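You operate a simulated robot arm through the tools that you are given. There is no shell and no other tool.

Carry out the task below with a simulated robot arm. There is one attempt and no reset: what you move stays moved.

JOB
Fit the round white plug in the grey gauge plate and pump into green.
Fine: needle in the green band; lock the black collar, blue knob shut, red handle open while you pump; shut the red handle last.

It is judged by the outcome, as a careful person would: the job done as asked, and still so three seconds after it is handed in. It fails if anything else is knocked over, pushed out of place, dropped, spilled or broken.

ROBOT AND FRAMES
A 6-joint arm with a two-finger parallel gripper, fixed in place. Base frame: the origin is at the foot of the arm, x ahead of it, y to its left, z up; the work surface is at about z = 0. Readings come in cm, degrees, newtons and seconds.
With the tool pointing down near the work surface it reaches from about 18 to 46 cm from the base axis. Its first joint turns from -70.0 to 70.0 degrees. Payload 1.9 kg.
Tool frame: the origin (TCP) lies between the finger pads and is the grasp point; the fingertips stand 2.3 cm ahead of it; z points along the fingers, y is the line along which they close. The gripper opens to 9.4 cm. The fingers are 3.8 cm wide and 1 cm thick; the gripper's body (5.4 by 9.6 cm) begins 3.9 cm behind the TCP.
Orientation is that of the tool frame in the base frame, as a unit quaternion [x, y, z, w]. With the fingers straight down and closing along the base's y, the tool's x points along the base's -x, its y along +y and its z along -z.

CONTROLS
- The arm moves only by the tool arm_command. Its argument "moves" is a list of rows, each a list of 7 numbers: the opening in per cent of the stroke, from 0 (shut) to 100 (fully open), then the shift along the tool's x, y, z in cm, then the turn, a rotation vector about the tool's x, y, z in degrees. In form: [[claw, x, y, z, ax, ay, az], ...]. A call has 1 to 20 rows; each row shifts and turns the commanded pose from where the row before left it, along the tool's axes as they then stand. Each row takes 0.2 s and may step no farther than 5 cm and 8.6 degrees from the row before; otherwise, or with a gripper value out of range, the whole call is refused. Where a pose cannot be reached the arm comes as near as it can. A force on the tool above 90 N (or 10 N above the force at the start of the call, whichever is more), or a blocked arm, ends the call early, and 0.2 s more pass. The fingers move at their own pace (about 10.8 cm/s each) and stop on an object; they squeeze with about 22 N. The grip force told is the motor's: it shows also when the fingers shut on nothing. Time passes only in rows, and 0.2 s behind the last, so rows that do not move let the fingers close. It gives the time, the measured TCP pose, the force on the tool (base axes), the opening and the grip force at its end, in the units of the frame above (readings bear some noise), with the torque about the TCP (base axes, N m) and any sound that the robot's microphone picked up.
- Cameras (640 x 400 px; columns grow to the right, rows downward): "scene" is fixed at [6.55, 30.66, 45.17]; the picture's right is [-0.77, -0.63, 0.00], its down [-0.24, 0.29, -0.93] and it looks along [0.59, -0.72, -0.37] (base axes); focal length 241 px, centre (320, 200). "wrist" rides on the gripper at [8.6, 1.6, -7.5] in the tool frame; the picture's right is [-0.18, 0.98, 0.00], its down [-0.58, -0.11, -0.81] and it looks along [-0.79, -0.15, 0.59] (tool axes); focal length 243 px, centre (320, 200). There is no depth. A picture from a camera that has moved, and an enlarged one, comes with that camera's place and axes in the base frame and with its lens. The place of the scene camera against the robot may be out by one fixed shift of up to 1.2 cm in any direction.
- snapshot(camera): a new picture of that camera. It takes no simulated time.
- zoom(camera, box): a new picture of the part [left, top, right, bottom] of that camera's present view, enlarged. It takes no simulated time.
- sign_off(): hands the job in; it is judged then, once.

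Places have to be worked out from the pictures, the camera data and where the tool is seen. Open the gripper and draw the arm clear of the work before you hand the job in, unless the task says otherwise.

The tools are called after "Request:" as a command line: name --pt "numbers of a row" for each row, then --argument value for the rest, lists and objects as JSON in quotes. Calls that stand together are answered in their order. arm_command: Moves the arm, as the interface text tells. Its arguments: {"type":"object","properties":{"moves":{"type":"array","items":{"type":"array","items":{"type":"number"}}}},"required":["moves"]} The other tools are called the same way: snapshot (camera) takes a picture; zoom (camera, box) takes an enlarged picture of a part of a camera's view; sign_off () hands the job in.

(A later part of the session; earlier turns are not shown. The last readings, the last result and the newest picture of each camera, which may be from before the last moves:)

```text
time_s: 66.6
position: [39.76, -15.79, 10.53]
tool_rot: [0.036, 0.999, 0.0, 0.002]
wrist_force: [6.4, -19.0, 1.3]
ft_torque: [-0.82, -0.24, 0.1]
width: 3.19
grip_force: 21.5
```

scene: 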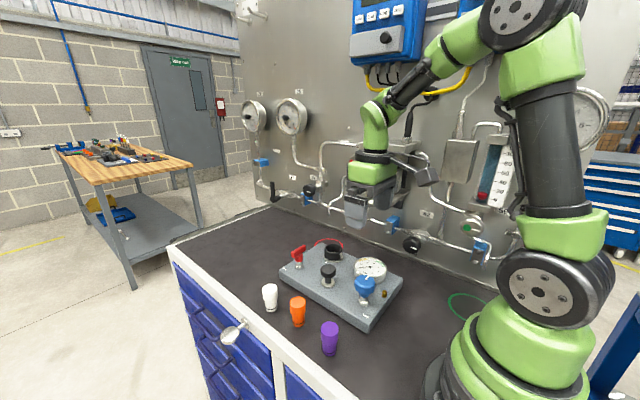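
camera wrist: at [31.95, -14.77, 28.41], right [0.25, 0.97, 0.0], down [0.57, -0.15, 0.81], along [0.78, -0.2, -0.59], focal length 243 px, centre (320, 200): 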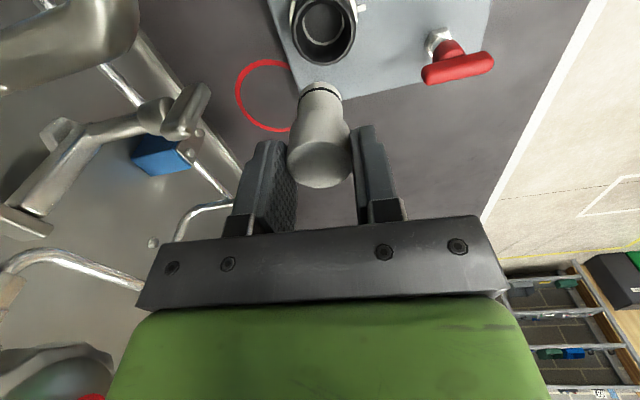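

In y the wall contacts lie at about −0.50 and +0.39, so the y centre is −0.055 from my estimate. I return there and do the same in x.

Request:
arm_command --pt "0 0 -0.3 0 0 0 0" --pt "0 0 -0.335 0 0 0 0" --pt "0 -0.25 0 0 0 0 0" --pt "0 -0.25 0 0 0 0 0" --pt "0 0 0 0 0 0 0" --pt "0 0 0 0 0 0 0"

Request:
arm_command --pt "0 -0.08 0 0 0 0 0" --pt "0 0 0 0 0 0 0" --pt "0 0 0 0 0 0 0"

Request:
arm_command --pt "0 0.3 0 0 0 0 0" --pt "0 0.3 0 0 0 0 0" --pt "0 0.3 0 0 0 0 0" --pt "0 0.1 0 0 0 0 0" --pt "0 0 0 0 0 0 0" --pt "0 0 0 0 0 0 0"

Request:
arm_command --pt "0 0.08 0 0 0 0 0" --pt "0 0 0 0 0 0 0" --pt "0 0 0 0 0 0 0"

```text
time_s: 68.0
position: [40.24, -16.5, 10.49]
tool_rot: [0.036, 0.999, 0.001, 0.001]
wrist_force: [0.0, -0.4, -0.8]
ft_torque: [-0.01, -0.01, 0.0]
width: 3.18
grip_force: 22.2
```

```text
time_s: 68.8
position: [40.25, -16.48, 10.45]
tool_rot: [0.036, 0.999, 0.0, 0.0]
wrist_force: [-4.1, 1.5, 0.2]
ft_torque: [0.04, 0.17, 0.0]
width: 3.2
grip_force: 21.9
```

```text
time_s: 70.2
position: [39.44, -16.37, 10.52]
tool_rot: [0.036, 0.999, 0.0, 0.001]
wrist_force: [11.6, 1.8, 1.9]
ft_torque: [0.07, -0.62, 0.0]
width: 3.18
grip_force: 22.1
```

```text
time_s: 71.0
position: [39.22, -16.42, 10.52]
tool_rot: [0.036, 0.999, 0.0, 0.001]
wrist_force: [11.7, 0.6, 3.2]
ft_torque: [0.04, -0.62, -0.02]
width: 3.19
grip_force: 22.1
```

In x the contacts are near +0.54 and about −0.33, though the pads slipped at the end. I re-measure the +x side once to account for the slip.

Request:
arm_command --pt "0 -0.3 0 0 0 0 0" --pt "0 -0.3 0 0 0 0 0" --pt "0 -0.3 0 0 0 0 0" --pt "0 -0.04 0 0 0 0 0" --pt "0 0 0 0 0 0 0" --pt "0 0 0 0 0 0 0"

Request:
arm_command --pt "0 -0.06 0 0 0 0 0" --pt "0 0 0 0 0 0 0" --pt "0 0 0 0 0 0 0"

```text
time_s: 72.4
position: [40.05, -16.4, 10.33]
tool_rot: [0.035, 0.999, 0.001, 0.001]
wrist_force: [-0.5, 0.3, -0.6]
ft_torque: [0.01, -0.03, 0.0]
width: 3.19
grip_force: 21.6
```

```text
time_s: 73.2
position: [40.28, -16.33, 10.56]
tool_rot: [0.035, 0.999, 0.0, 0.0]
wrist_force: [-4.1, 0.7, -1.1]
ft_torque: [0.03, 0.14, -0.01]
width: 3.17
grip_force: 22.1
```

Post-slip the x contacts are at −0.455 and about +0.37 in tool x, so the centre is at −0.04. I move there, exactly centred by touch, and press down.

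Request:
arm_command --pt "0 0.23 0 0 0 0 0" --pt "0 0.23 0 0 0 0 0" --pt "0 0 0 0.15 0 0 0" --pt "0 0 0 0.1 0 0 0" --pt "0 0 0 0 0 0 0"

Request:
arm_command --pt "0 0 0 0.1 0 0 0" --pt "0 0 0 0.1 0 0 0" --pt "0 0 0 0 0 0 0"

Request:
zoom --camera "scene" --box '[310, 225, 355, 270]'

Request:
zoom --camera "wrist" --box '[260, 60, 400, 200]'

```text
time_s: 74.4
position: [39.79, -16.44, 10.23]
tool_rot: [0.036, 0.999, 0.001, 0.002]
wrist_force: [-4.7, 1.6, 15.4]
ft_torque: [0.1, 0.2, -0.02]
width: 3.2
grip_force: 22.0
```

```text
time_s: 75.2
position: [39.82, -16.45, 10.14]
tool_rot: [0.036, 0.999, 0.001, 0.001]
wrist_force: [4.1, -0.1, 15.6]
ft_torque: [0.04, -0.28, 0.0]
width: 3.21
grip_force: 22.1
```

```text
8.89 times, centred on (332, 248) of scene
camera zoom: at [6.54, 30.67, 45.17], right [-0.77, -0.63, 0.0], down [-0.24, 0.29, -0.93], along [0.59, -0.72, -0.37], focal length 2139 px, centre (209, -222)
```

zoom: 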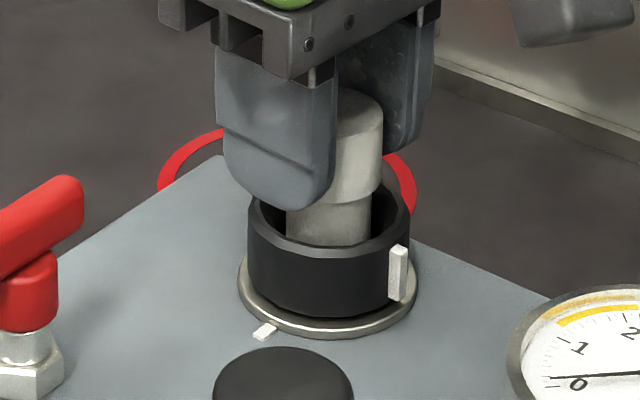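

```text
2.86 times, centred on (330, 130) of wrist
camera zoom: at [31.19, -14.24, 17.53], right [0.25, 0.97, 0.0], down [0.57, -0.15, 0.81], along [0.78, -0.2, -0.59], focal length 693 px, centre (291, 400)
```

zoom: 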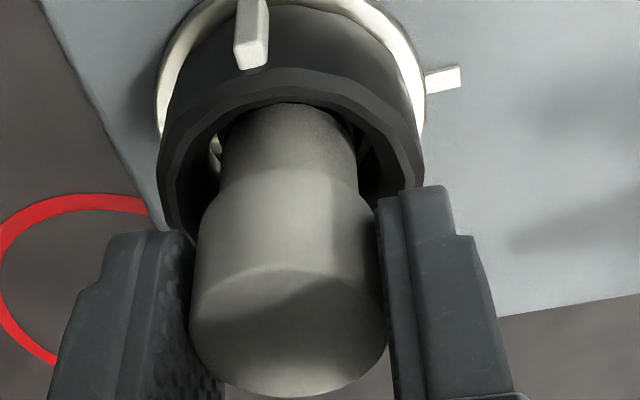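

The plug is centred by touch and still stands on the same floor. I release it and press from above with closed fingers once more, now properly centred and a bit harder but below the limit, listening for a click.

Request:
arm_command --pt "0 0 0 -0.08 0 0 0" --pt "20 0 0 0 0 0 0" --pt "60 0 0 0 0 0 0" --pt "70 0 0 -1.5 0 0 0" --pt "70 0 0 -1.5 0 0 0" --pt "0 0 0 0 0 0 0" --pt "0 0 0 0 0 0 0" --pt "0 0 0 0.5 0 0 0" --pt "0 0 0 0.2 0 0 0" --pt "0 0 0 0 0 0 0"

Request:
arm_command --pt "0 0 0 0.15 0 0 0" --pt "0 0 0 0.1 0 0 0" --pt "0 0 0 0 0 0 0"

```text
time_s: 77.4
position: [39.81, -16.34, 12.4]
tool_rot: [0.036, 0.999, 0.001, 0.001]
wrist_force: [-0.5, -0.4, 0.1]
ft_torque: [0.01, 0.0, 0.02]
width: 0.0
grip_force: 21.8
```

```text
time_s: 78.2
position: [39.84, -16.38, 12.28]
tool_rot: [0.036, 0.999, 0.0, 0.002]
wrist_force: [-4.0, 0.9, 16.6]
ft_torque: [0.04, 0.37, 0.0]
width: 0.02
grip_force: 22.2
```

Request:
arm_command --pt "0 0 0 0.1 0 0 0" --pt "0 0 0 0.1 0 0 0" --pt "0 0 0 0 0 0 0"

Request:
zoom --camera "scene" --box '[310, 225, 355, 270]'

```text
time_s: 79.0
position: [39.95, -16.31, 12.24]
tool_rot: [0.035, 0.999, 0.0, 0.003]
wrist_force: [-10.1, 2.0, 47.4]
ft_torque: [0.06, 0.95, 0.04]
width: 0.0
grip_force: 21.9
```

```text
8.89 times, centred on (332, 248) of scene
camera zoom: at [6.53, 30.67, 45.17], right [-0.77, -0.63, 0.0], down [-0.24, 0.29, -0.93], along [0.59, -0.72, -0.37], focal length 2139 px, centre (209, -222)
```

zoom: 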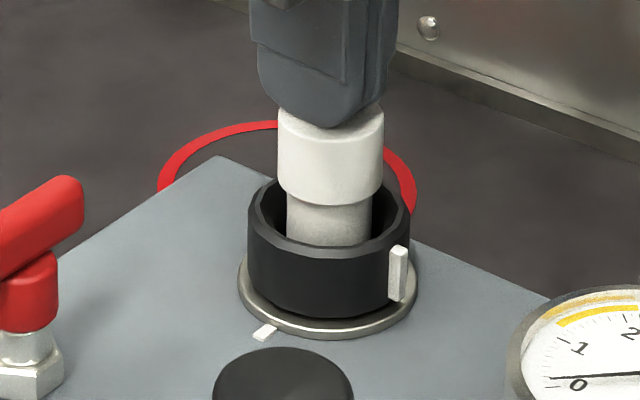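

It is a hard floor: no motion at 47 N, and the head top is at the same 9.95 cm as before. So the plug is seated as deep as it goes. I back off and go on to lock the collar again with the plug centred.

Request:
arm_command --pt "0 0 0 -1 0 0 0" --pt "60 0 0 -2 0 0 0" --pt "100 0.3 0 0 0 0 0" --pt "100 0 0 0 0 0 0" --pt "100 0 0 2.5 0 0 0" --pt "100 0 0 2.5 0 0 0" --pt "100 0 0 2.0 0 0 0" --pt "100 0 0 0.9 0 0 0" --pt "100 0 0 0 0 0 0"

Request:
zoom --camera "wrist" --box '[200, 40, 440, 240]'

Request:
zoom --camera "scene" --box '[295, 205, 375, 275]'

```text
time_s: 81.0
position: [39.53, -16.31, 6.91]
tool_rot: [0.036, 0.999, 0.001, 0.001]
wrist_force: [0.0, 0.7, -0.7]
ft_torque: [0.0, 0.04, -0.03]
width: 9.4
grip_force: 0.1
```

```text
2.00 times, centred on (320, 140) of wrist
camera zoom: at [30.99, -14.15, 14.47], right [0.25, 0.97, 0.0], down [0.57, -0.15, 0.81], along [0.78, -0.2, -0.59], focal length 485 px, centre (320, 320)
```

zoom: 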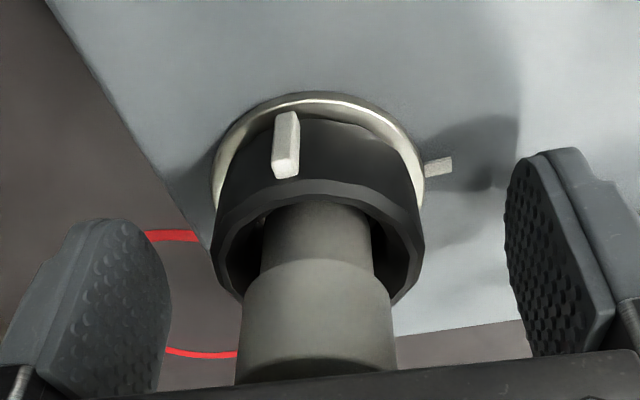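

```text
5.71 times, centred on (335, 240) of scene
camera zoom: at [6.55, 30.66, 45.17], right [-0.77, -0.63, 0.0], down [-0.24, 0.29, -0.93], along [0.59, -0.72, -0.37], focal length 1375 px, centre (234, -29)
```

zoom: 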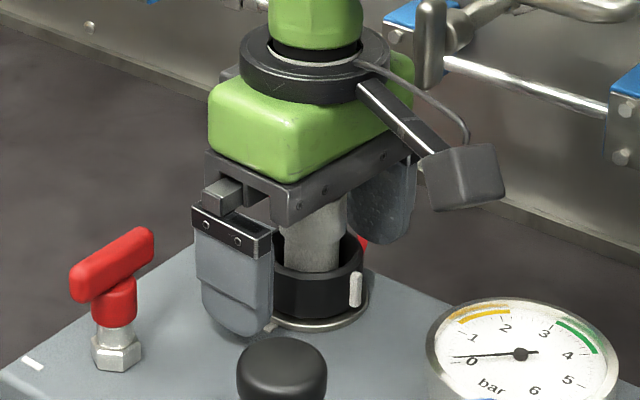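

I close on the collar and first probe 8° counter-clockwise to confirm that its starting angle is the open stop, before turning to lock.

Request:
arm_command --pt "50 0 0 0 0 0 0" --pt "0 0 0 0 0 0 0" --pt "0 0 0 0 0 0 0" --pt "0 0 0 0 0 0 -4" --pt "0 0 0 0 0 0 -4" --pt "0 0 0 0 0 0 0" --pt "0 0 0 0 0 0 0"

Request:
zoom --camera "wrist" --box '[200, 40, 440, 240]'

```text
time_s: 82.6
position: [39.46, -16.23, 7.02]
tool_rot: [-0.034, 0.999, 0.0, -0.001]
wrist_force: [-6.1, -8.9, -5.9]
ft_torque: [-0.32, -0.15, -0.13]
width: 5.06
grip_force: 21.6
```

```text
2.00 times, centred on (320, 140) of wrist
camera zoom: at [30.63, -15.39, 14.53], right [0.12, 0.99, 0.0], down [0.59, -0.07, 0.81], along [0.8, -0.09, -0.59], focal length 485 px, centre (320, 320)
```

zoom: 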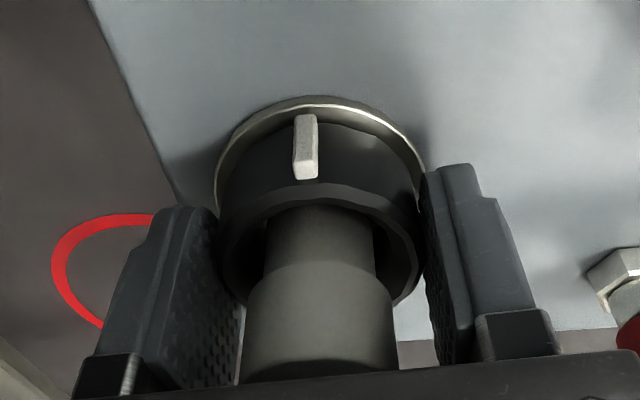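

The collar has its open stop here, so its travel is the 90° from −x to the mark. I now turn clockwise to lock, recentring between halves.

Request:
arm_command --pt "0 0 0 0 0 0 6" --pt "0 0 0 0 0 0 6" --pt "0 0 0 0 0 0 6" --pt "0 0 0 0 0 0 6" --pt "0 0 0 0 0 0 6" --pt "0 0 0 0 0 0 6" --pt "0 0 0 0 0 0 6" --pt "0 0 0 0 0 0 0"

Request:
arm_command --pt "0 0 0 0 0 0 6" --pt "0 0 0 0 0 0 6" --pt "0 0 0 0 0 0 6" --pt "0 0 0 0 0 0 6" --pt "0 0 0 0 0 0 6" --pt "0 0 0 0 0 0 6" --pt "0 0 0 0 0 0 6" --pt "0 0 0 0 0 0 6" --pt "0 0 0 0 0 0 0"

Request:
zoom --camera "wrist" --box '[200, 40, 440, 240]'

```text
time_s: 84.4
position: [39.49, -16.3, 7.09]
tool_rot: [0.328, 0.945, 0.002, -0.001]
wrist_force: [-4.2, 4.0, -9.4]
ft_torque: [-0.45, 0.08, -0.04]
width: 5.06
grip_force: 22.4
```

```text
time_s: 86.4
position: [39.59, -16.36, 7.09]
tool_rot: [0.683, 0.73, 0.001, 0.0]
wrist_force: [0.0, 1.3, -11.2]
ft_torque: [-0.45, 0.19, 0.22]
width: 5.08
grip_force: 21.7
```

```text
2.00 times, centred on (320, 140) of wrist
camera zoom: at [40.45, -7.72, 14.61], right [0.99, -0.12, 0.0], down [-0.07, -0.59, 0.81], along [-0.09, -0.8, -0.59], focal length 485 px, centre (320, 320)
```

zoom: 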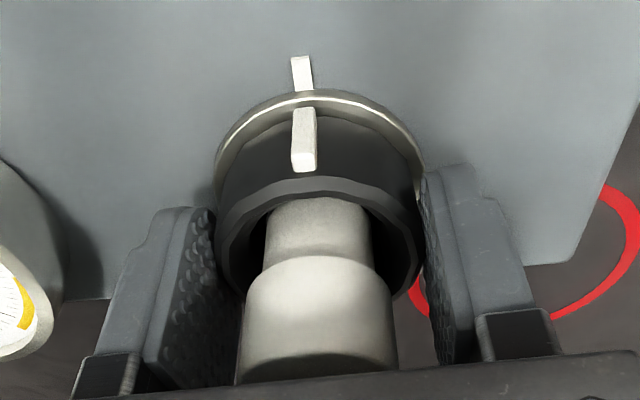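

The rib is on the mark, with 0.22 N·m at the stop. I add a few degrees to be sure, then release, and repeat the gentle pull test on the plug.

Request:
arm_command --pt "0 0 0 0 0 0 4" --pt "0 0 0 0 0 0 0" --pt "40 0 0 0 0 0 0" --pt "75 0 0 0 0 0 0" --pt "75 0 0 -1.5 0 0 0" --pt "75 0 0 -2.2 0 0 0" --pt "30 0 0 0 0 0 0" --pt "0 0 0 0 0 0 0" --pt "0 0 0 0 0 0 0" --pt "0 0 0 0 0 0 0"

Request:
arm_command --pt "0 0 0 -0.15 0 0 0" --pt "0 0 0 -0.15 0 0 0" --pt "0 0 0 0 0 0 0"

Request:
zoom --camera "scene" --box '[310, 225, 355, 270]'

```text
time_s: 88.6
position: [39.49, -16.4, 10.78]
tool_rot: [0.708, 0.706, 0.001, 0.0]
wrist_force: [-2.0, 0.9, 5.2]
ft_torque: [0.07, 0.15, 0.02]
width: 3.19
grip_force: 22.5
```

```text
time_s: 89.4
position: [39.45, -16.39, 10.85]
tool_rot: [0.708, 0.707, 0.001, 0.0]
wrist_force: [-0.1, 0.0, -1.0]
ft_torque: [0.01, -0.01, 0.0]
width: 3.17
grip_force: 21.8
```

```text
8.89 times, centred on (332, 248) of scene
camera zoom: at [6.55, 30.66, 45.17], right [-0.77, -0.63, 0.0], down [-0.24, 0.29, -0.93], along [0.59, -0.72, -0.37], focal length 2139 px, centre (209, -222)
```

zoom: 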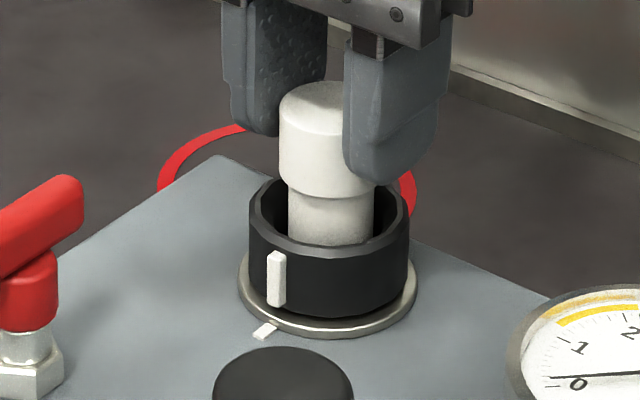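

The plug still lifts with only its ~1 N weight, but both the shadow in the socket and the touch tests say the seat is this floor. The gauge will show whether the plug and collar count as fitted. I set the plug back down, release and retreat upward.

Request:
arm_command --pt "0 0 0 0.15 0 0 0" --pt "0 0 0 0.15 0 0 0" --pt "0 0 0 0 0 0 0" --pt "20 0 0 0 0 0 0" --pt "60 0 0 0 0 0 0" --pt "80 0 0 -1.5 0 0 0" --pt "80 0 0 -3 0 0 0" --pt "80 0 0 -4 0 0 0" --pt "80 0 0 0 0 0 0"

Request:
snapshot --camera "wrist"

Request:
zoom --camera "scene" --box '[275, 220, 415, 330]'

```text
time_s: 91.4
position: [39.32, -16.46, 19.33]
tool_rot: [0.708, 0.706, 0.001, 0.0]
wrist_force: [-0.3, 0.1, 0.7]
ft_torque: [-0.05, 0.01, 0.0]
width: 7.49
grip_force: 0.2
```

```text
taken
camera wrist: at [40.92, -7.87, 26.83], right [0.98, -0.19, 0.0], down [-0.11, -0.58, 0.81], along [-0.15, -0.79, -0.59], focal length 243 px, centre (320, 200)
```

wrist: 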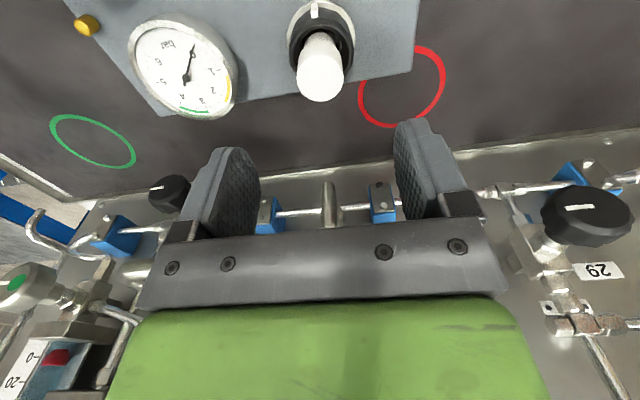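

```text
3.64 times, centred on (345, 275) of scene
camera zoom: at [6.55, 30.66, 45.17], right [-0.77, -0.63, 0.0], down [-0.24, 0.29, -0.93], along [0.59, -0.72, -0.37], focal length 875 px, centre (229, -73)
```

zoom: 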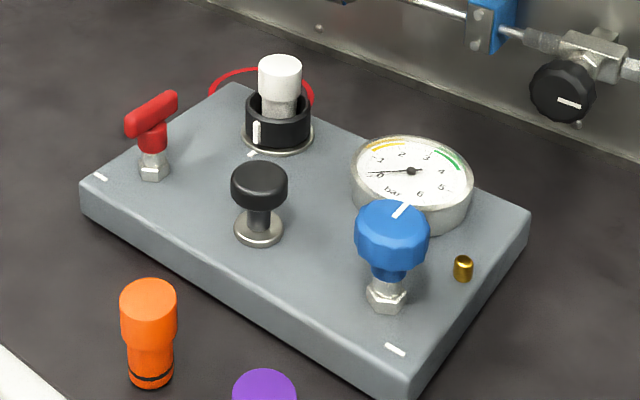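

The collar is locked, with the plug standing in it. Next is the blue knob, which I place at about (24.2,−7.0) with its top near z 10. I travel there at safe height and turn the tool back to 0°.

Request:
arm_command --pt "65 1.88 -3.02 0 0 0 0" --pt "65 1.88 -3.02 0 0 0 0" --pt "65 1.88 -3.02 0 0 0 0" --pt "65 1.88 -3.02 0 0 0 0" --pt "65 1.88 -3.02 0 0 0 0" --pt "65 0 0 0 0 0 -8.2" --pt "65 0 0 0 0 0 -8.2" --pt "65 0 0 0 0 0 -8.2" --pt "65 0 0 0 0 0 -8.2" --pt "65 0 0 0 0 0 -8.2" --pt "65 0 0 0 0 0 -8.2" --pt "65 0 0 0 0 0 -8.2" --pt "65 0 0 0 0 0 -8.2" --pt "65 0 0 0 0 0 -8.2" --pt "65 0 0 0 0 0 -8.2" --pt "65 0 0 0 0 0 -8.2" --pt "65 0 0 0 0 0 0"

Request:
snapshot --camera "wrist"

Request:
zoom --camera "scene" --box '[300, 180, 440, 330]'

```text
time_s: 95.0
position: [24.35, -7.05, 19.19]
tool_rot: [-0.001, 1.0, 0.001, 0.001]
wrist_force: [-0.7, -0.4, 0.0]
ft_torque: [0.0, -0.01, -0.02]
width: 6.09
grip_force: 0.0
```

```text
taken
camera wrist: at [15.62, -5.44, 26.73], right [0.18, 0.98, 0.0], down [0.58, -0.11, 0.81], along [0.79, -0.14, -0.59], focal length 243 px, centre (320, 200)
```

wrist: 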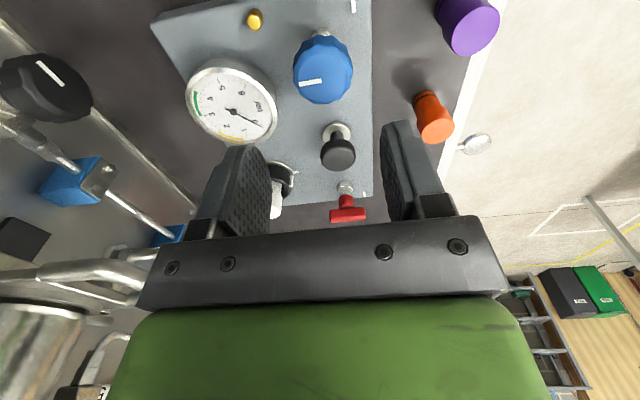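

```text
2.67 times, centred on (370, 255) of scene
camera zoom: at [6.55, 30.66, 45.17], right [-0.77, -0.63, 0.0], down [-0.24, 0.29, -0.93], along [0.59, -0.72, -0.37], focal length 642 px, centre (187, 53)
```

zoom: 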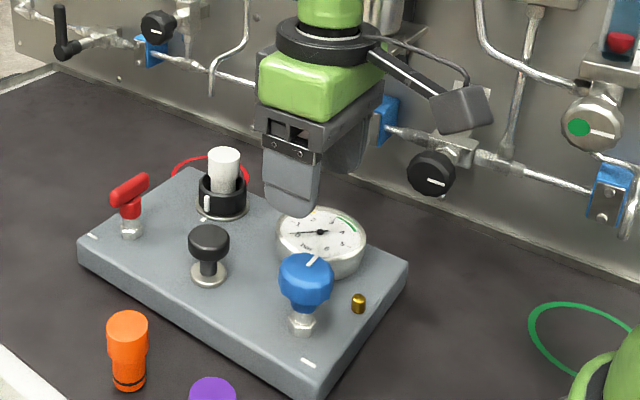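

Request:
zoom --camera "wrist" --box '[230, 0, 390, 120]'

Request:
zoom --camera "wrist" --box '[260, 110, 400, 230]'

```text
3.33 times, centred on (310, 60) of wrist
camera zoom: at [15.62, -5.44, 26.73], right [0.18, 0.98, 0.0], down [0.58, -0.11, 0.81], along [0.79, -0.14, -0.59], focal length 809 px, centre (353, 667)
```

zoom: 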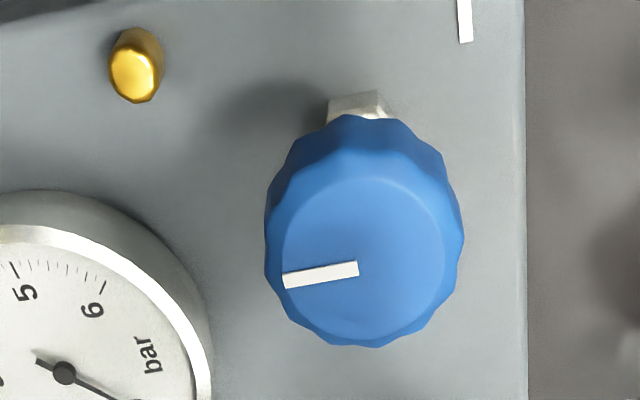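

```text
3.33 times, centred on (330, 170) of wrist
camera zoom: at [15.62, -5.44, 26.73], right [0.18, 0.98, 0.0], down [0.58, -0.11, 0.81], along [0.79, -0.14, -0.59], focal length 809 px, centre (287, 300)
```

zoom: 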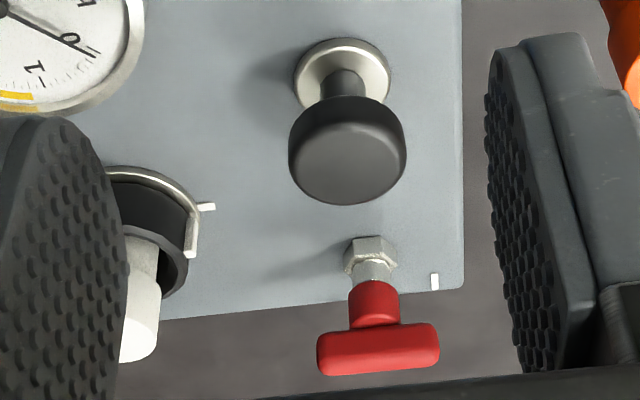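

The blue knob is centred at about (24.1,−6.75), Ø≈4.3 cm, with its pointer toward −y. I shift slightly and descend around it, stopping just above to check.

Request:
arm_command --pt "75 0.15 0.22 0 0 0 0" --pt "75 0 0 2.5 0 0 0" --pt "75 0 0 2.5 0 0 0" --pt "75 0 0 1.2 0 0 0" --pt "75 0 0 0 0 0 0"

Request:
zoom --camera "wrist" --box '[200, 20, 440, 220]'

Request:
zoom --camera "scene" --box '[330, 220, 420, 320]'

```text
time_s: 96.2
position: [24.24, -6.69, 13.03]
tool_rot: [-0.001, 1.0, 0.001, 0.001]
wrist_force: [0.2, -0.4, -0.7]
ft_torque: [-0.04, 0.0, -0.05]
width: 7.06
grip_force: 0.0
```

```text
2.00 times, centred on (320, 120) of wrist
camera zoom: at [15.55, -5.13, 20.58], right [0.18, 0.98, 0.0], down [0.58, -0.11, 0.81], along [0.79, -0.15, -0.59], focal length 485 px, centre (320, 360)
```

zoom: 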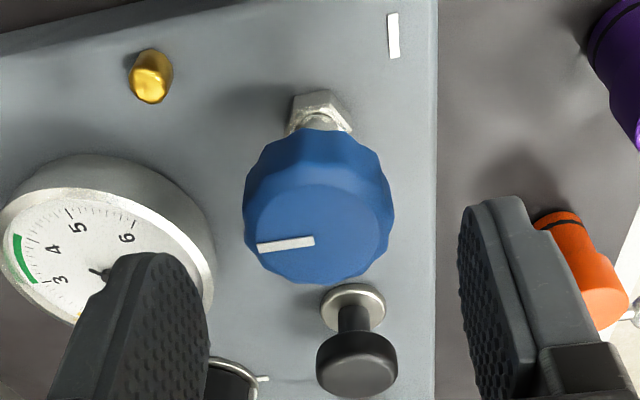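

```text
4.00 times, centred on (375, 270) of scene
camera zoom: at [6.55, 30.66, 45.17], right [-0.77, -0.63, 0.0], down [-0.24, 0.29, -0.93], along [0.59, -0.72, -0.37], focal length 963 px, centre (100, -80)
```

zoom: 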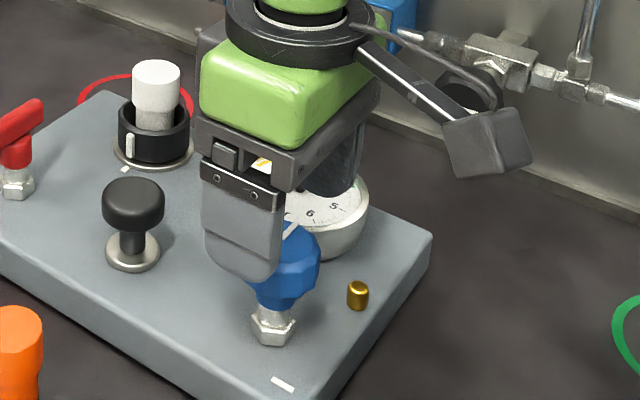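

The knob is centred between the fingers. I lower to TCP z≈10.3 and grip it.

Request:
arm_command --pt "75 0 0 1.4 0 0 0" --pt "75 0 0 1.3 0 0 0" --pt "75 0 0 0 0 0 0" --pt "30 0 0 0 0 0 0" --pt "0 0 0 0 0 0 0" --pt "0 0 0 0 0 0 0"

Request:
zoom --camera "wrist" --box '[200, 20, 440, 220]'

```text
time_s: 97.6
position: [24.17, -6.71, 10.3]
tool_rot: [-0.001, 1.0, 0.001, 0.001]
wrist_force: [-9.4, -38.6, -1.4]
ft_torque: [-0.83, -0.33, -0.19]
width: 4.19
grip_force: 22.1
```

```text
2.00 times, centred on (320, 120) of wrist
camera zoom: at [15.45, -5.1, 17.81], right [0.18, 0.98, 0.0], down [0.58, -0.11, 0.81], along [0.79, -0.15, -0.59], focal length 485 px, centre (320, 360)
```

zoom: 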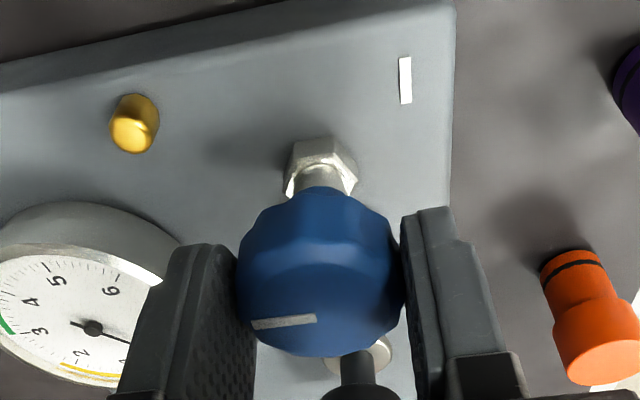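

A lateral −39 N shows the knob is ~0.17 cm toward −y. I recentre and re-grip.

Request:
arm_command --pt "65 0 0 0 0 0 0" --pt "65 0 -0.17 0 0 0 0" --pt "65 0 0 0 0 0 0" --pt "0 0 0 0 0 0 0" --pt "0 0 0 0 0 0 0" --pt "0 0 0 0 0 0 0"

```text
time_s: 99.0
position: [24.2, -6.8, 10.32]
tool_rot: [0.0, 1.0, 0.001, 0.0]
wrist_force: [2.1, 43.4, -2.7]
ft_torque: [0.88, 0.6, 0.03]
width: 4.18
grip_force: 21.9
```

Request:
arm_command --pt "65 0 0 0 0 0 0" --pt "65 0 0.09 0 0 0 0" --pt "65 0 0 0 0 0 0" --pt "0 0 0 0 0 0 0" --pt "0 0 0 0 0 0 0" --pt "0 0 0 0 0 0 0"

```text
time_s: 100.4
position: [24.19, -6.69, 10.39]
tool_rot: [-0.001, 1.0, 0.001, 0.002]
wrist_force: [1.1, 0.1, 1.0]
ft_torque: [-0.01, 0.0, -0.02]
width: 4.15
grip_force: 21.5
```

Perfectly centred now. I turn the knob clockwise (the usual shut direction) by 20° and look.

Request:
arm_command --pt "0 0 0 0 0 0 5" --pt "0 0 0 0 0 0 5" --pt "0 0 0 0 0 0 5" --pt "0 0 0 0 0 0 5" --pt "0 0 0 0 0 0 0"

Request:
zoom --camera "wrist" --box '[200, 20, 440, 220]'

```text
time_s: 101.6
position: [24.24, -6.74, 10.43]
tool_rot: [0.174, 0.985, 0.001, 0.0]
wrist_force: [8.9, 28.5, 0.4]
ft_torque: [0.4, -0.2, -0.05]
width: 4.19
grip_force: 22.3
```

```text
2.00 times, centred on (320, 120) of wrist
camera zoom: at [16.57, -2.37, 17.93], right [0.51, 0.86, 0.0], down [0.51, -0.3, 0.81], along [0.69, -0.41, -0.59], focal length 485 px, centre (320, 360)
```

zoom: 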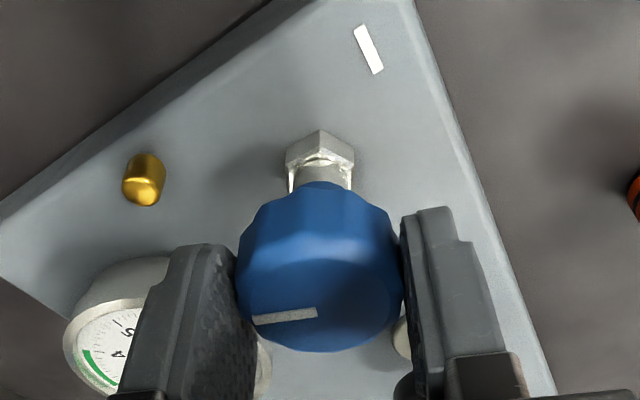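

The knob rotates with the gripper. I continue clockwise, watching for its stop.

Request:
arm_command --pt "0 0 0 0 0 0 6" --pt "0 0 0 0 0 0 6" --pt "0 0 0 0 0 0 6" --pt "0 0 0 0 0 0 6" --pt "0 0 0 0 0 0 6" --pt "0 0 0 0 0 0 0"

Request:
arm_command --pt "0 0 0 0 0 0 6" --pt "0 0 0 0 0 0 6" --pt "0 0 0 0 0 0 6" --pt "0 0 0 0 0 0 6" --pt "0 0 0 0 0 0 6" --pt "0 0 0 0 0 0 0"

Request:
zoom --camera "wrist" --box '[200, 20, 440, 220]'

Request:
zoom --camera "scene" --box '[330, 220, 420, 320]'

```text
time_s: 103.0
position: [24.31, -6.84, 10.47]
tool_rot: [0.422, 0.907, 0.002, 0.002]
wrist_force: [17.8, 6.5, -2.7]
ft_torque: [-0.07, -0.65, -0.06]
width: 4.14
grip_force: 21.9
```

```text
time_s: 104.4
position: [24.25, -6.84, 10.32]
tool_rot: [0.643, 0.766, 0.001, -0.001]
wrist_force: [9.4, -13.8, 7.1]
ft_torque: [-0.28, -0.12, 0.09]
width: 4.12
grip_force: 22.1
```

```text
2.00 times, centred on (320, 120) of wrist
camera zoom: at [24.25, 1.92, 17.9], right [1.0, -0.01, 0.0], down [-0.01, -0.59, 0.81], along [-0.01, -0.81, -0.59], focal length 485 px, centre (320, 360)
```

zoom: 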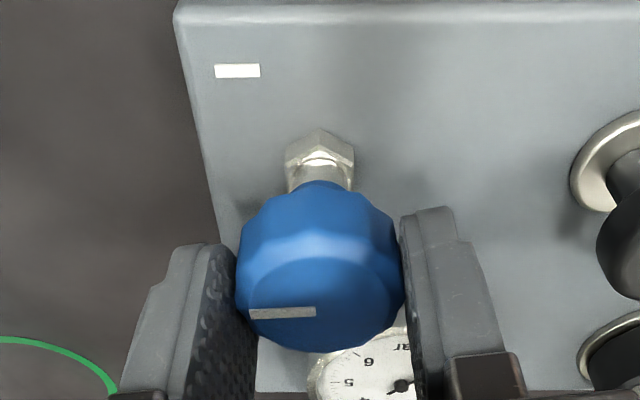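

```text
4.00 times, centred on (375, 270) of scene
camera zoom: at [6.54, 30.66, 45.17], right [-0.77, -0.63, 0.0], down [-0.24, 0.29, -0.93], along [0.59, -0.72, -0.37], focal length 963 px, centre (100, -80)
```

zoom: 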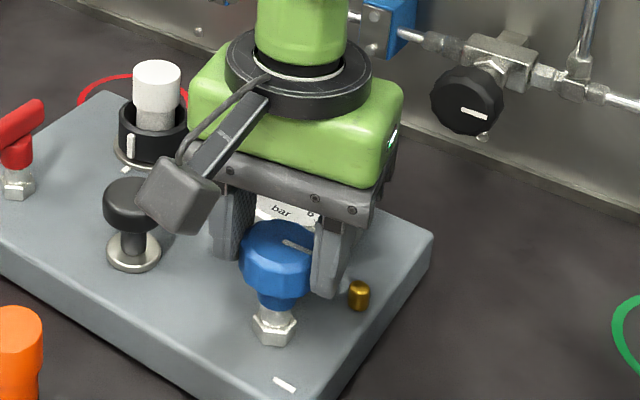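

The pointer is nearly parallel to its plate mark after ~80°. I continue to find the stop.

Request:
arm_command --pt "0 0 0 0 0 0 5" --pt "0 0 0 0 0 0 5" --pt "0 0 0 0 0 0 5" --pt "0 0 0 0 0 0 0" --pt "0 0 0 0 0 0 0"

Request:
zoom --camera "wrist" --box '[200, 20, 440, 220]'

```text
time_s: 105.6
position: [24.21, -6.87, 10.24]
tool_rot: [0.738, 0.675, 0.001, 0.0]
wrist_force: [8.4, 5.5, -3.9]
ft_torque: [0.02, -0.18, 0.03]
width: 4.15
grip_force: 21.9
```

```text
2.00 times, centred on (320, 120) of wrist
camera zoom: at [26.51, 1.61, 17.84], right [0.96, -0.27, 0.0], down [-0.16, -0.57, 0.81], along [-0.22, -0.78, -0.59], focal length 485 px, centre (320, 360)
```

zoom: 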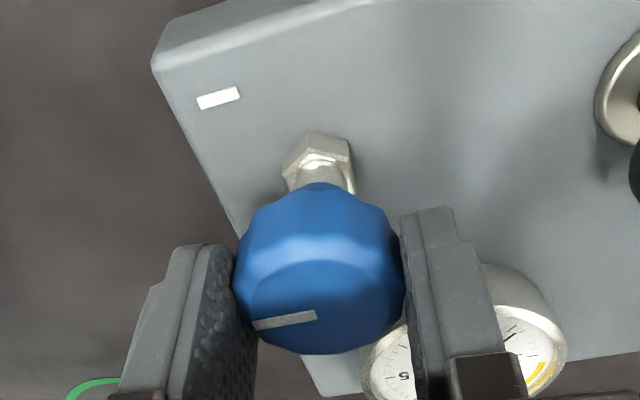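

Request:
arm_command --pt "0 0 0 0 0 0 6" --pt "0 0 0 0 0 0 0" --pt "0 0 0 0 0 0 0"

Request:
zoom --camera "wrist" --box '[200, 20, 440, 220]'

```text
time_s: 106.4
position: [24.15, -6.62, 10.32]
tool_rot: [0.771, 0.637, 0.001, 0.0]
wrist_force: [2.0, -1.8, -2.2]
ft_torque: [-0.2, -0.05, 0.29]
width: 4.13
grip_force: 22.6
```

```text
2.00 times, centred on (320, 120) of wrist
camera zoom: at [27.39, 1.35, 17.89], right [0.93, -0.37, 0.0], down [-0.22, -0.55, 0.81], along [-0.3, -0.75, -0.59], focal length 485 px, centre (320, 360)
```

zoom: 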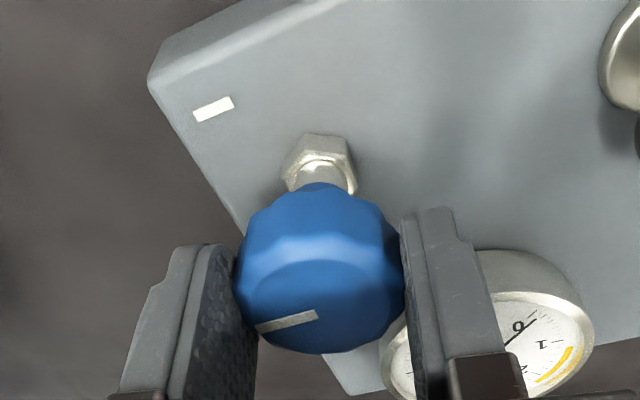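

The blue knob is at its clockwise stop, with the pointer in line with its mark and 0.29 N·m resisting: shut. I release, rise, and check that the pointer stays.

Request:
arm_command --pt "40 0 0 0 0 0 0" --pt "75 0 0 0 0 0 0" --pt "75 0 0 -2 0 0 0" --pt "75 0 0 -3 0 0 0" --pt "75 0 0 -3.5 0 0 0" --pt "75 0 0 0 0 0 0"

Request:
zoom --camera "scene" --box '[275, 220, 415, 330]'

Request:
snapshot --camera "wrist"

```text
time_s: 107.8
position: [24.01, -6.95, 18.88]
tool_rot: [0.771, 0.637, 0.001, 0.0]
wrist_force: [0.5, -0.1, -0.8]
ft_torque: [-0.01, 0.01, -0.03]
width: 7.07
grip_force: 0.0
```

```text
3.64 times, centred on (345, 275) of scene
camera zoom: at [6.55, 30.66, 45.17], right [-0.77, -0.63, 0.0], down [-0.24, 0.29, -0.93], along [0.59, -0.72, -0.37], focal length 875 px, centre (229, -73)
```

zoom: 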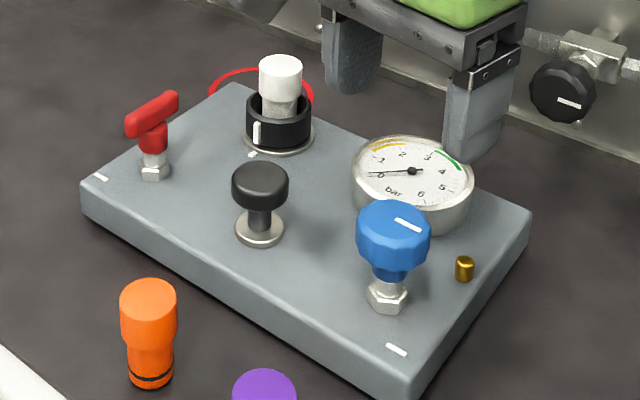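

```text
taken
camera wrist: at [27.22, 1.15, 26.44], right [0.93, -0.37, 0.0], down [-0.22, -0.55, 0.81], along [-0.3, -0.75, -0.59], focal length 243 px, centre (320, 200)
```

wrist: 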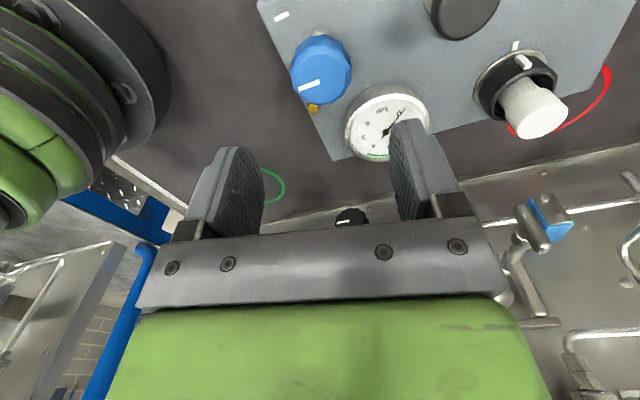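

Blue is in line with its mark (shut), and the plug and collar are unchanged. Next I go above the red handle at about (44.1,−7.3) for a close look before touching it.

Request:
arm_command --pt "75 0.67 3.97 0 0 0 0" --pt "75 0.67 3.97 0 0 0 0" --pt "75 0.67 3.97 0 0 0 0" --pt "75 0.67 3.97 0 0 0 0" --pt "60 0.67 3.97 0 0 0 0" --pt "60 0 0 0 0 0 -5.5" --pt "60 0 0 0 0 0 -5.5" --pt "60 0 0 0 0 0 0"

Request:
snapshot --camera "wrist"

Request:
zoom --camera "scene" --box '[250, 180, 350, 280]'

```text
time_s: 109.6
position: [44.5, -7.17, 18.8]
tool_rot: [0.706, 0.708, 0.001, 0.0]
wrist_force: [0.0, -0.4, 0.6]
ft_torque: [0.0, -0.02, -0.02]
width: 5.62
grip_force: 0.0
```

```text
taken
camera wrist: at [45.95, 1.36, 26.34], right [0.98, -0.18, 0.0], down [-0.11, -0.58, 0.81], along [-0.15, -0.79, -0.59], focal length 243 px, centre (320, 200)
```

wrist: 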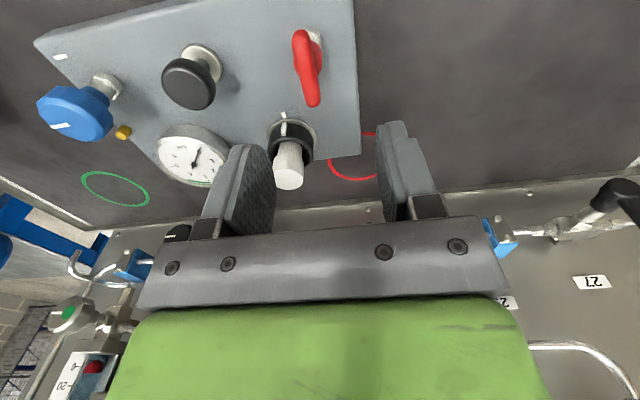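

```text
4.00 times, centred on (300, 230) of scene
camera zoom: at [6.55, 30.66, 45.17], right [-0.77, -0.63, 0.0], down [-0.24, 0.29, -0.93], along [0.59, -0.72, -0.37], focal length 963 px, centre (400, 80)
```

zoom: 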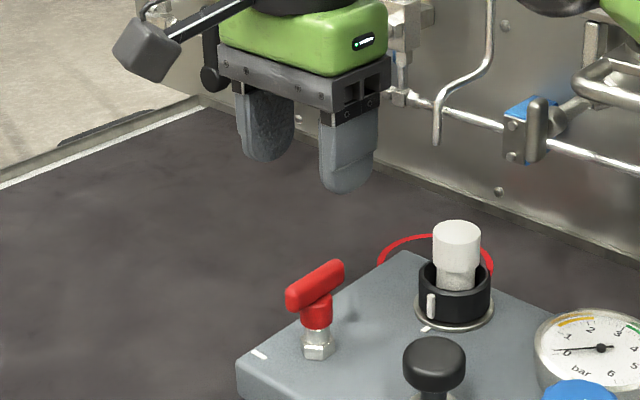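

Request:
zoom --camera "wrist" --box '[250, 10, 370, 130]'

Request:
zoom --camera "scene" --box '[283, 235, 318, 275]'

```text
3.33 times, centred on (310, 70) of wrist
camera zoom: at [45.95, 1.36, 26.34], right [0.98, -0.18, 0.0], down [-0.11, -0.58, 0.81], along [-0.15, -0.79, -0.59], focal length 809 px, centre (353, 633)
```

zoom: 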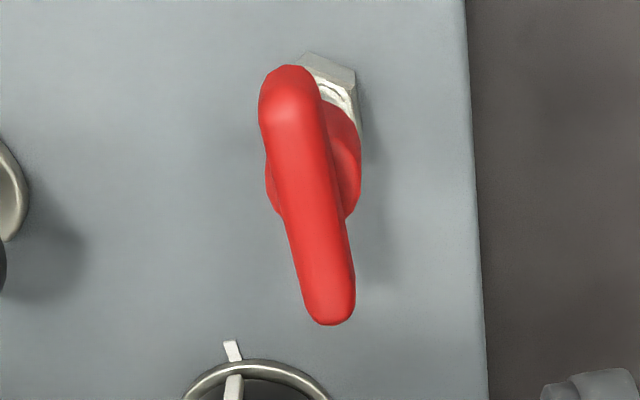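

```text
10.00 times, centred on (300, 255) of scene
camera zoom: at [6.55, 30.66, 45.17], right [-0.77, -0.63, 0.0], down [-0.24, 0.29, -0.93], along [0.59, -0.72, -0.37], focal length 2407 px, centre (515, -350)
```

zoom: 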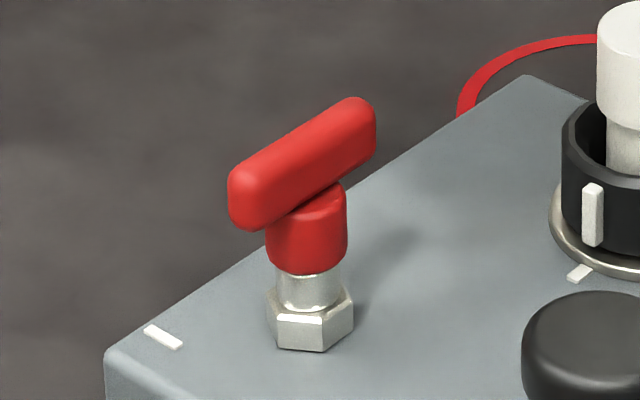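

The T-bar runs from about (43.6,−4.4) to (43.4,−9.6), i.e. along y, with its top near z 8.7. I centre over it and descend with the fingers straddling the bar, staying above the hub.

Request:
arm_command --pt "50 0.25 -0.94 0 0 0 0" --pt "50 0 0 3 0 0 0" --pt "50 0 0 3 0 0 0" --pt "50 0 0 1.2 0 0 0" --pt "50 0 0 0 0 0 0"

Request:
zoom --camera "wrist" --box '[200, 20, 440, 220]'

Request:
zoom --camera "scene" --box '[270, 215, 330, 275]'

```text
time_s: 110.8
position: [43.37, -6.87, 11.59]
tool_rot: [0.707, 0.708, 0.002, 0.001]
wrist_force: [-0.3, 0.3, -0.5]
ft_torque: [0.02, -0.03, -0.01]
width: 4.69
grip_force: 0.0
```

```text
2.00 times, centred on (320, 120) of wrist
camera zoom: at [44.95, 1.61, 19.15], right [0.98, -0.18, 0.0], down [-0.11, -0.58, 0.81], along [-0.15, -0.79, -0.59], focal length 485 px, centre (320, 360)
```

zoom: 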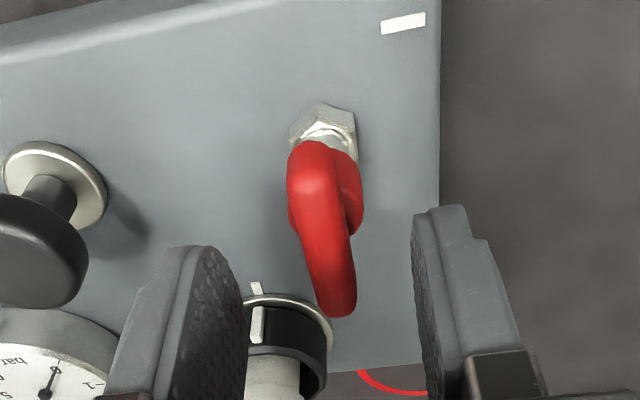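

```text
6.67 times, centred on (300, 245) of scene
camera zoom: at [6.55, 30.66, 45.17], right [-0.77, -0.63, 0.0], down [-0.24, 0.29, -0.93], along [0.59, -0.72, -0.37], focal length 1604 px, centre (453, -100)
```

zoom: 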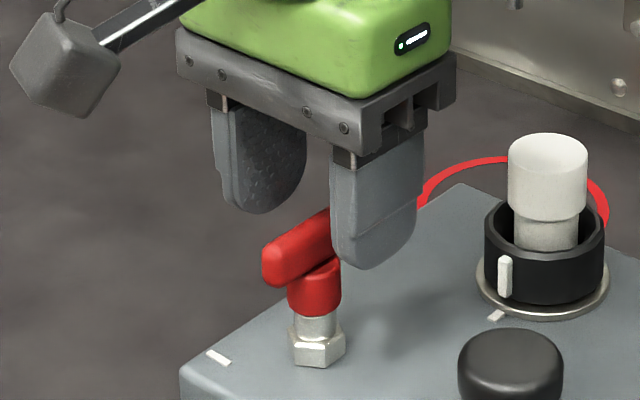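

The bar is centred between the fingers. I lower to TCP z≈9.9 and close on it.

Request:
arm_command --pt "50 0 0 0.9 0 0 0" --pt "50 0 0 0.8 0 0 0" --pt "50 0 0 0 0 0 0" --pt "20 0 0 0 0 0 0" --pt "0 0 0 0 0 0 0" --pt "0 0 0 0 0 0 0"

Request:
zoom --camera "wrist" --box '[200, 20, 440, 220]'

```text
time_s: 112.2
position: [43.53, -7.04, 9.94]
tool_rot: [0.705, 0.71, 0.003, 0.003]
wrist_force: [39.7, 1.9, -0.4]
ft_torque: [0.1, -0.77, -0.1]
width: 2.03
grip_force: 21.9
```

```text
2.00 times, centred on (320, 120) of wrist
camera zoom: at [45.02, 1.59, 17.48], right [0.98, -0.18, 0.01], down [-0.11, -0.58, 0.81], along [-0.14, -0.79, -0.59], focal length 485 px, centre (320, 360)
```

zoom: 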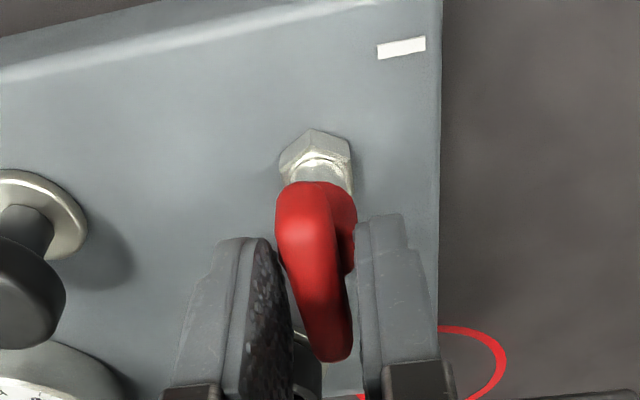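

The opening stopped at 2.03 cm, so the tips are holding the hub rather than the bar, and the axis is ~0.12 toward +x. I raise a little, shift and re-grip the bar itself.

Request:
arm_command --pt "45 0 0 0 0 0 0" --pt "45 0 0.1 -0.45 0 0 0" --pt "45 0 0 0 0 0 0" --pt "0 0 0 0 0 0 0" --pt "0 0 0 0 0 0 0" --pt "0 0 0 0 0 0 0"

Request:
zoom --camera "wrist" --box '[200, 20, 440, 220]'

```text
time_s: 113.6
position: [43.64, -6.96, 10.36]
tool_rot: [0.706, 0.709, 0.002, 0.002]
wrist_force: [35.8, 0.5, 0.5]
ft_torque: [0.24, -0.27, -0.14]
width: 1.19
grip_force: 21.6
```

```text
2.00 times, centred on (320, 120) of wrist
camera zoom: at [45.06, 1.58, 17.99], right [0.98, -0.18, 0.01], down [-0.11, -0.58, 0.81], along [-0.14, -0.79, -0.59], focal length 485 px, centre (320, 360)
```

zoom: 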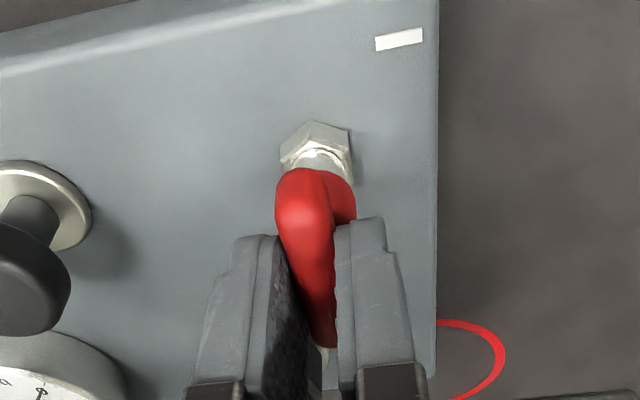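

Now it grips the bar (1.19 cm). I recentre by 0.09 and then test a small clockwise turn.

Request:
arm_command --pt "25 0 0 0 0 0 0" --pt "25 0 0.1 0 0 0 0" --pt "25 0 0 0 0 0 0" --pt "0 0 0 0 0 0 0" --pt "0 0 0 0 0 0 0" --pt "0 0 0 0 0 0 0"

Request:
arm_command --pt "0 0 0 0 0 0 4" --pt "0 0 0 0 0 0 4" --pt "0 0 0 0 0 0 0"

Request:
zoom --camera "wrist" --box '[200, 20, 440, 220]'

```text
time_s: 115.0
position: [43.7, -6.95, 10.34]
tool_rot: [0.707, 0.707, 0.001, -0.001]
wrist_force: [0.8, -0.5, 0.6]
ft_torque: [0.34, 0.0, 0.16]
width: 1.18
grip_force: 22.1
```

```text
time_s: 115.8
position: [43.76, -7.15, 10.48]
tool_rot: [0.754, 0.657, 0.0, 0.0]
wrist_force: [-2.3, 2.8, 0.1]
ft_torque: [-0.7, 0.0, 0.91]
width: 1.75
grip_force: 22.4
```

```text
2.00 times, centred on (320, 120) of wrist
camera zoom: at [46.33, 1.27, 17.92], right [0.95, -0.32, 0.0], down [-0.19, -0.56, 0.81], along [-0.26, -0.76, -0.59], focal length 485 px, centre (320, 360)
```

zoom: 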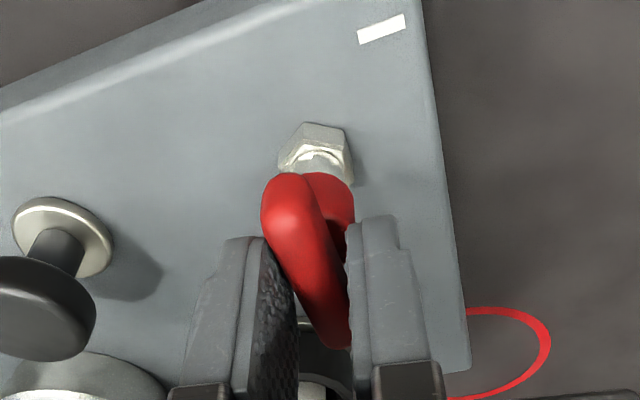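

Clockwise meets a hard stop at once (0.9 N·m), so the red handle is at its clockwise end, i.e. presumably shut, and opens counter-clockwise. I go back 8° and turn it counter-clockwise to see its travel.

Request:
arm_command --pt "0 0 0 0 0 0 -4" --pt "0 0 0 0 0 0 -4" --pt "0 0 0 0 0 0 0" --pt "0 0 0 0 0 0 -5" --pt "0 0 0 0 0 0 -5" --pt "0 0 0 0 0 0 -5" --pt "0 0 0 0 0 0 0"

Request:
zoom --camera "wrist" --box '[200, 20, 440, 220]'

```text
time_s: 117.4
position: [43.66, -6.94, 10.37]
tool_rot: [0.608, 0.794, 0.001, 0.0]
wrist_force: [13.2, 6.9, -0.5]
ft_torque: [0.44, 0.09, -0.01]
width: 1.19
grip_force: 21.8
```

```text
2.00 times, centred on (320, 120) of wrist
camera zoom: at [42.87, 1.75, 17.92], right [1.0, 0.08, 0.0], down [0.05, -0.59, 0.81], along [0.07, -0.8, -0.59], focal length 485 px, centre (320, 360)
```

zoom: 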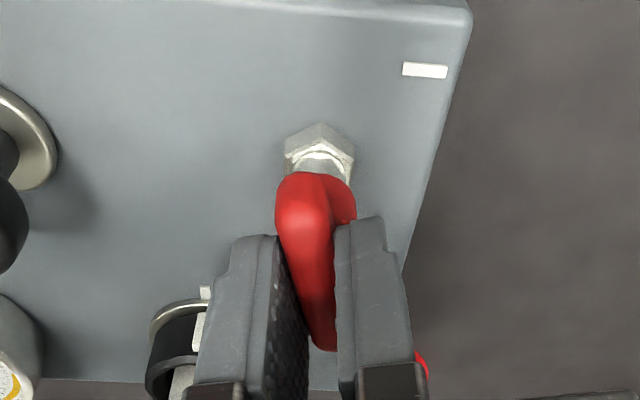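

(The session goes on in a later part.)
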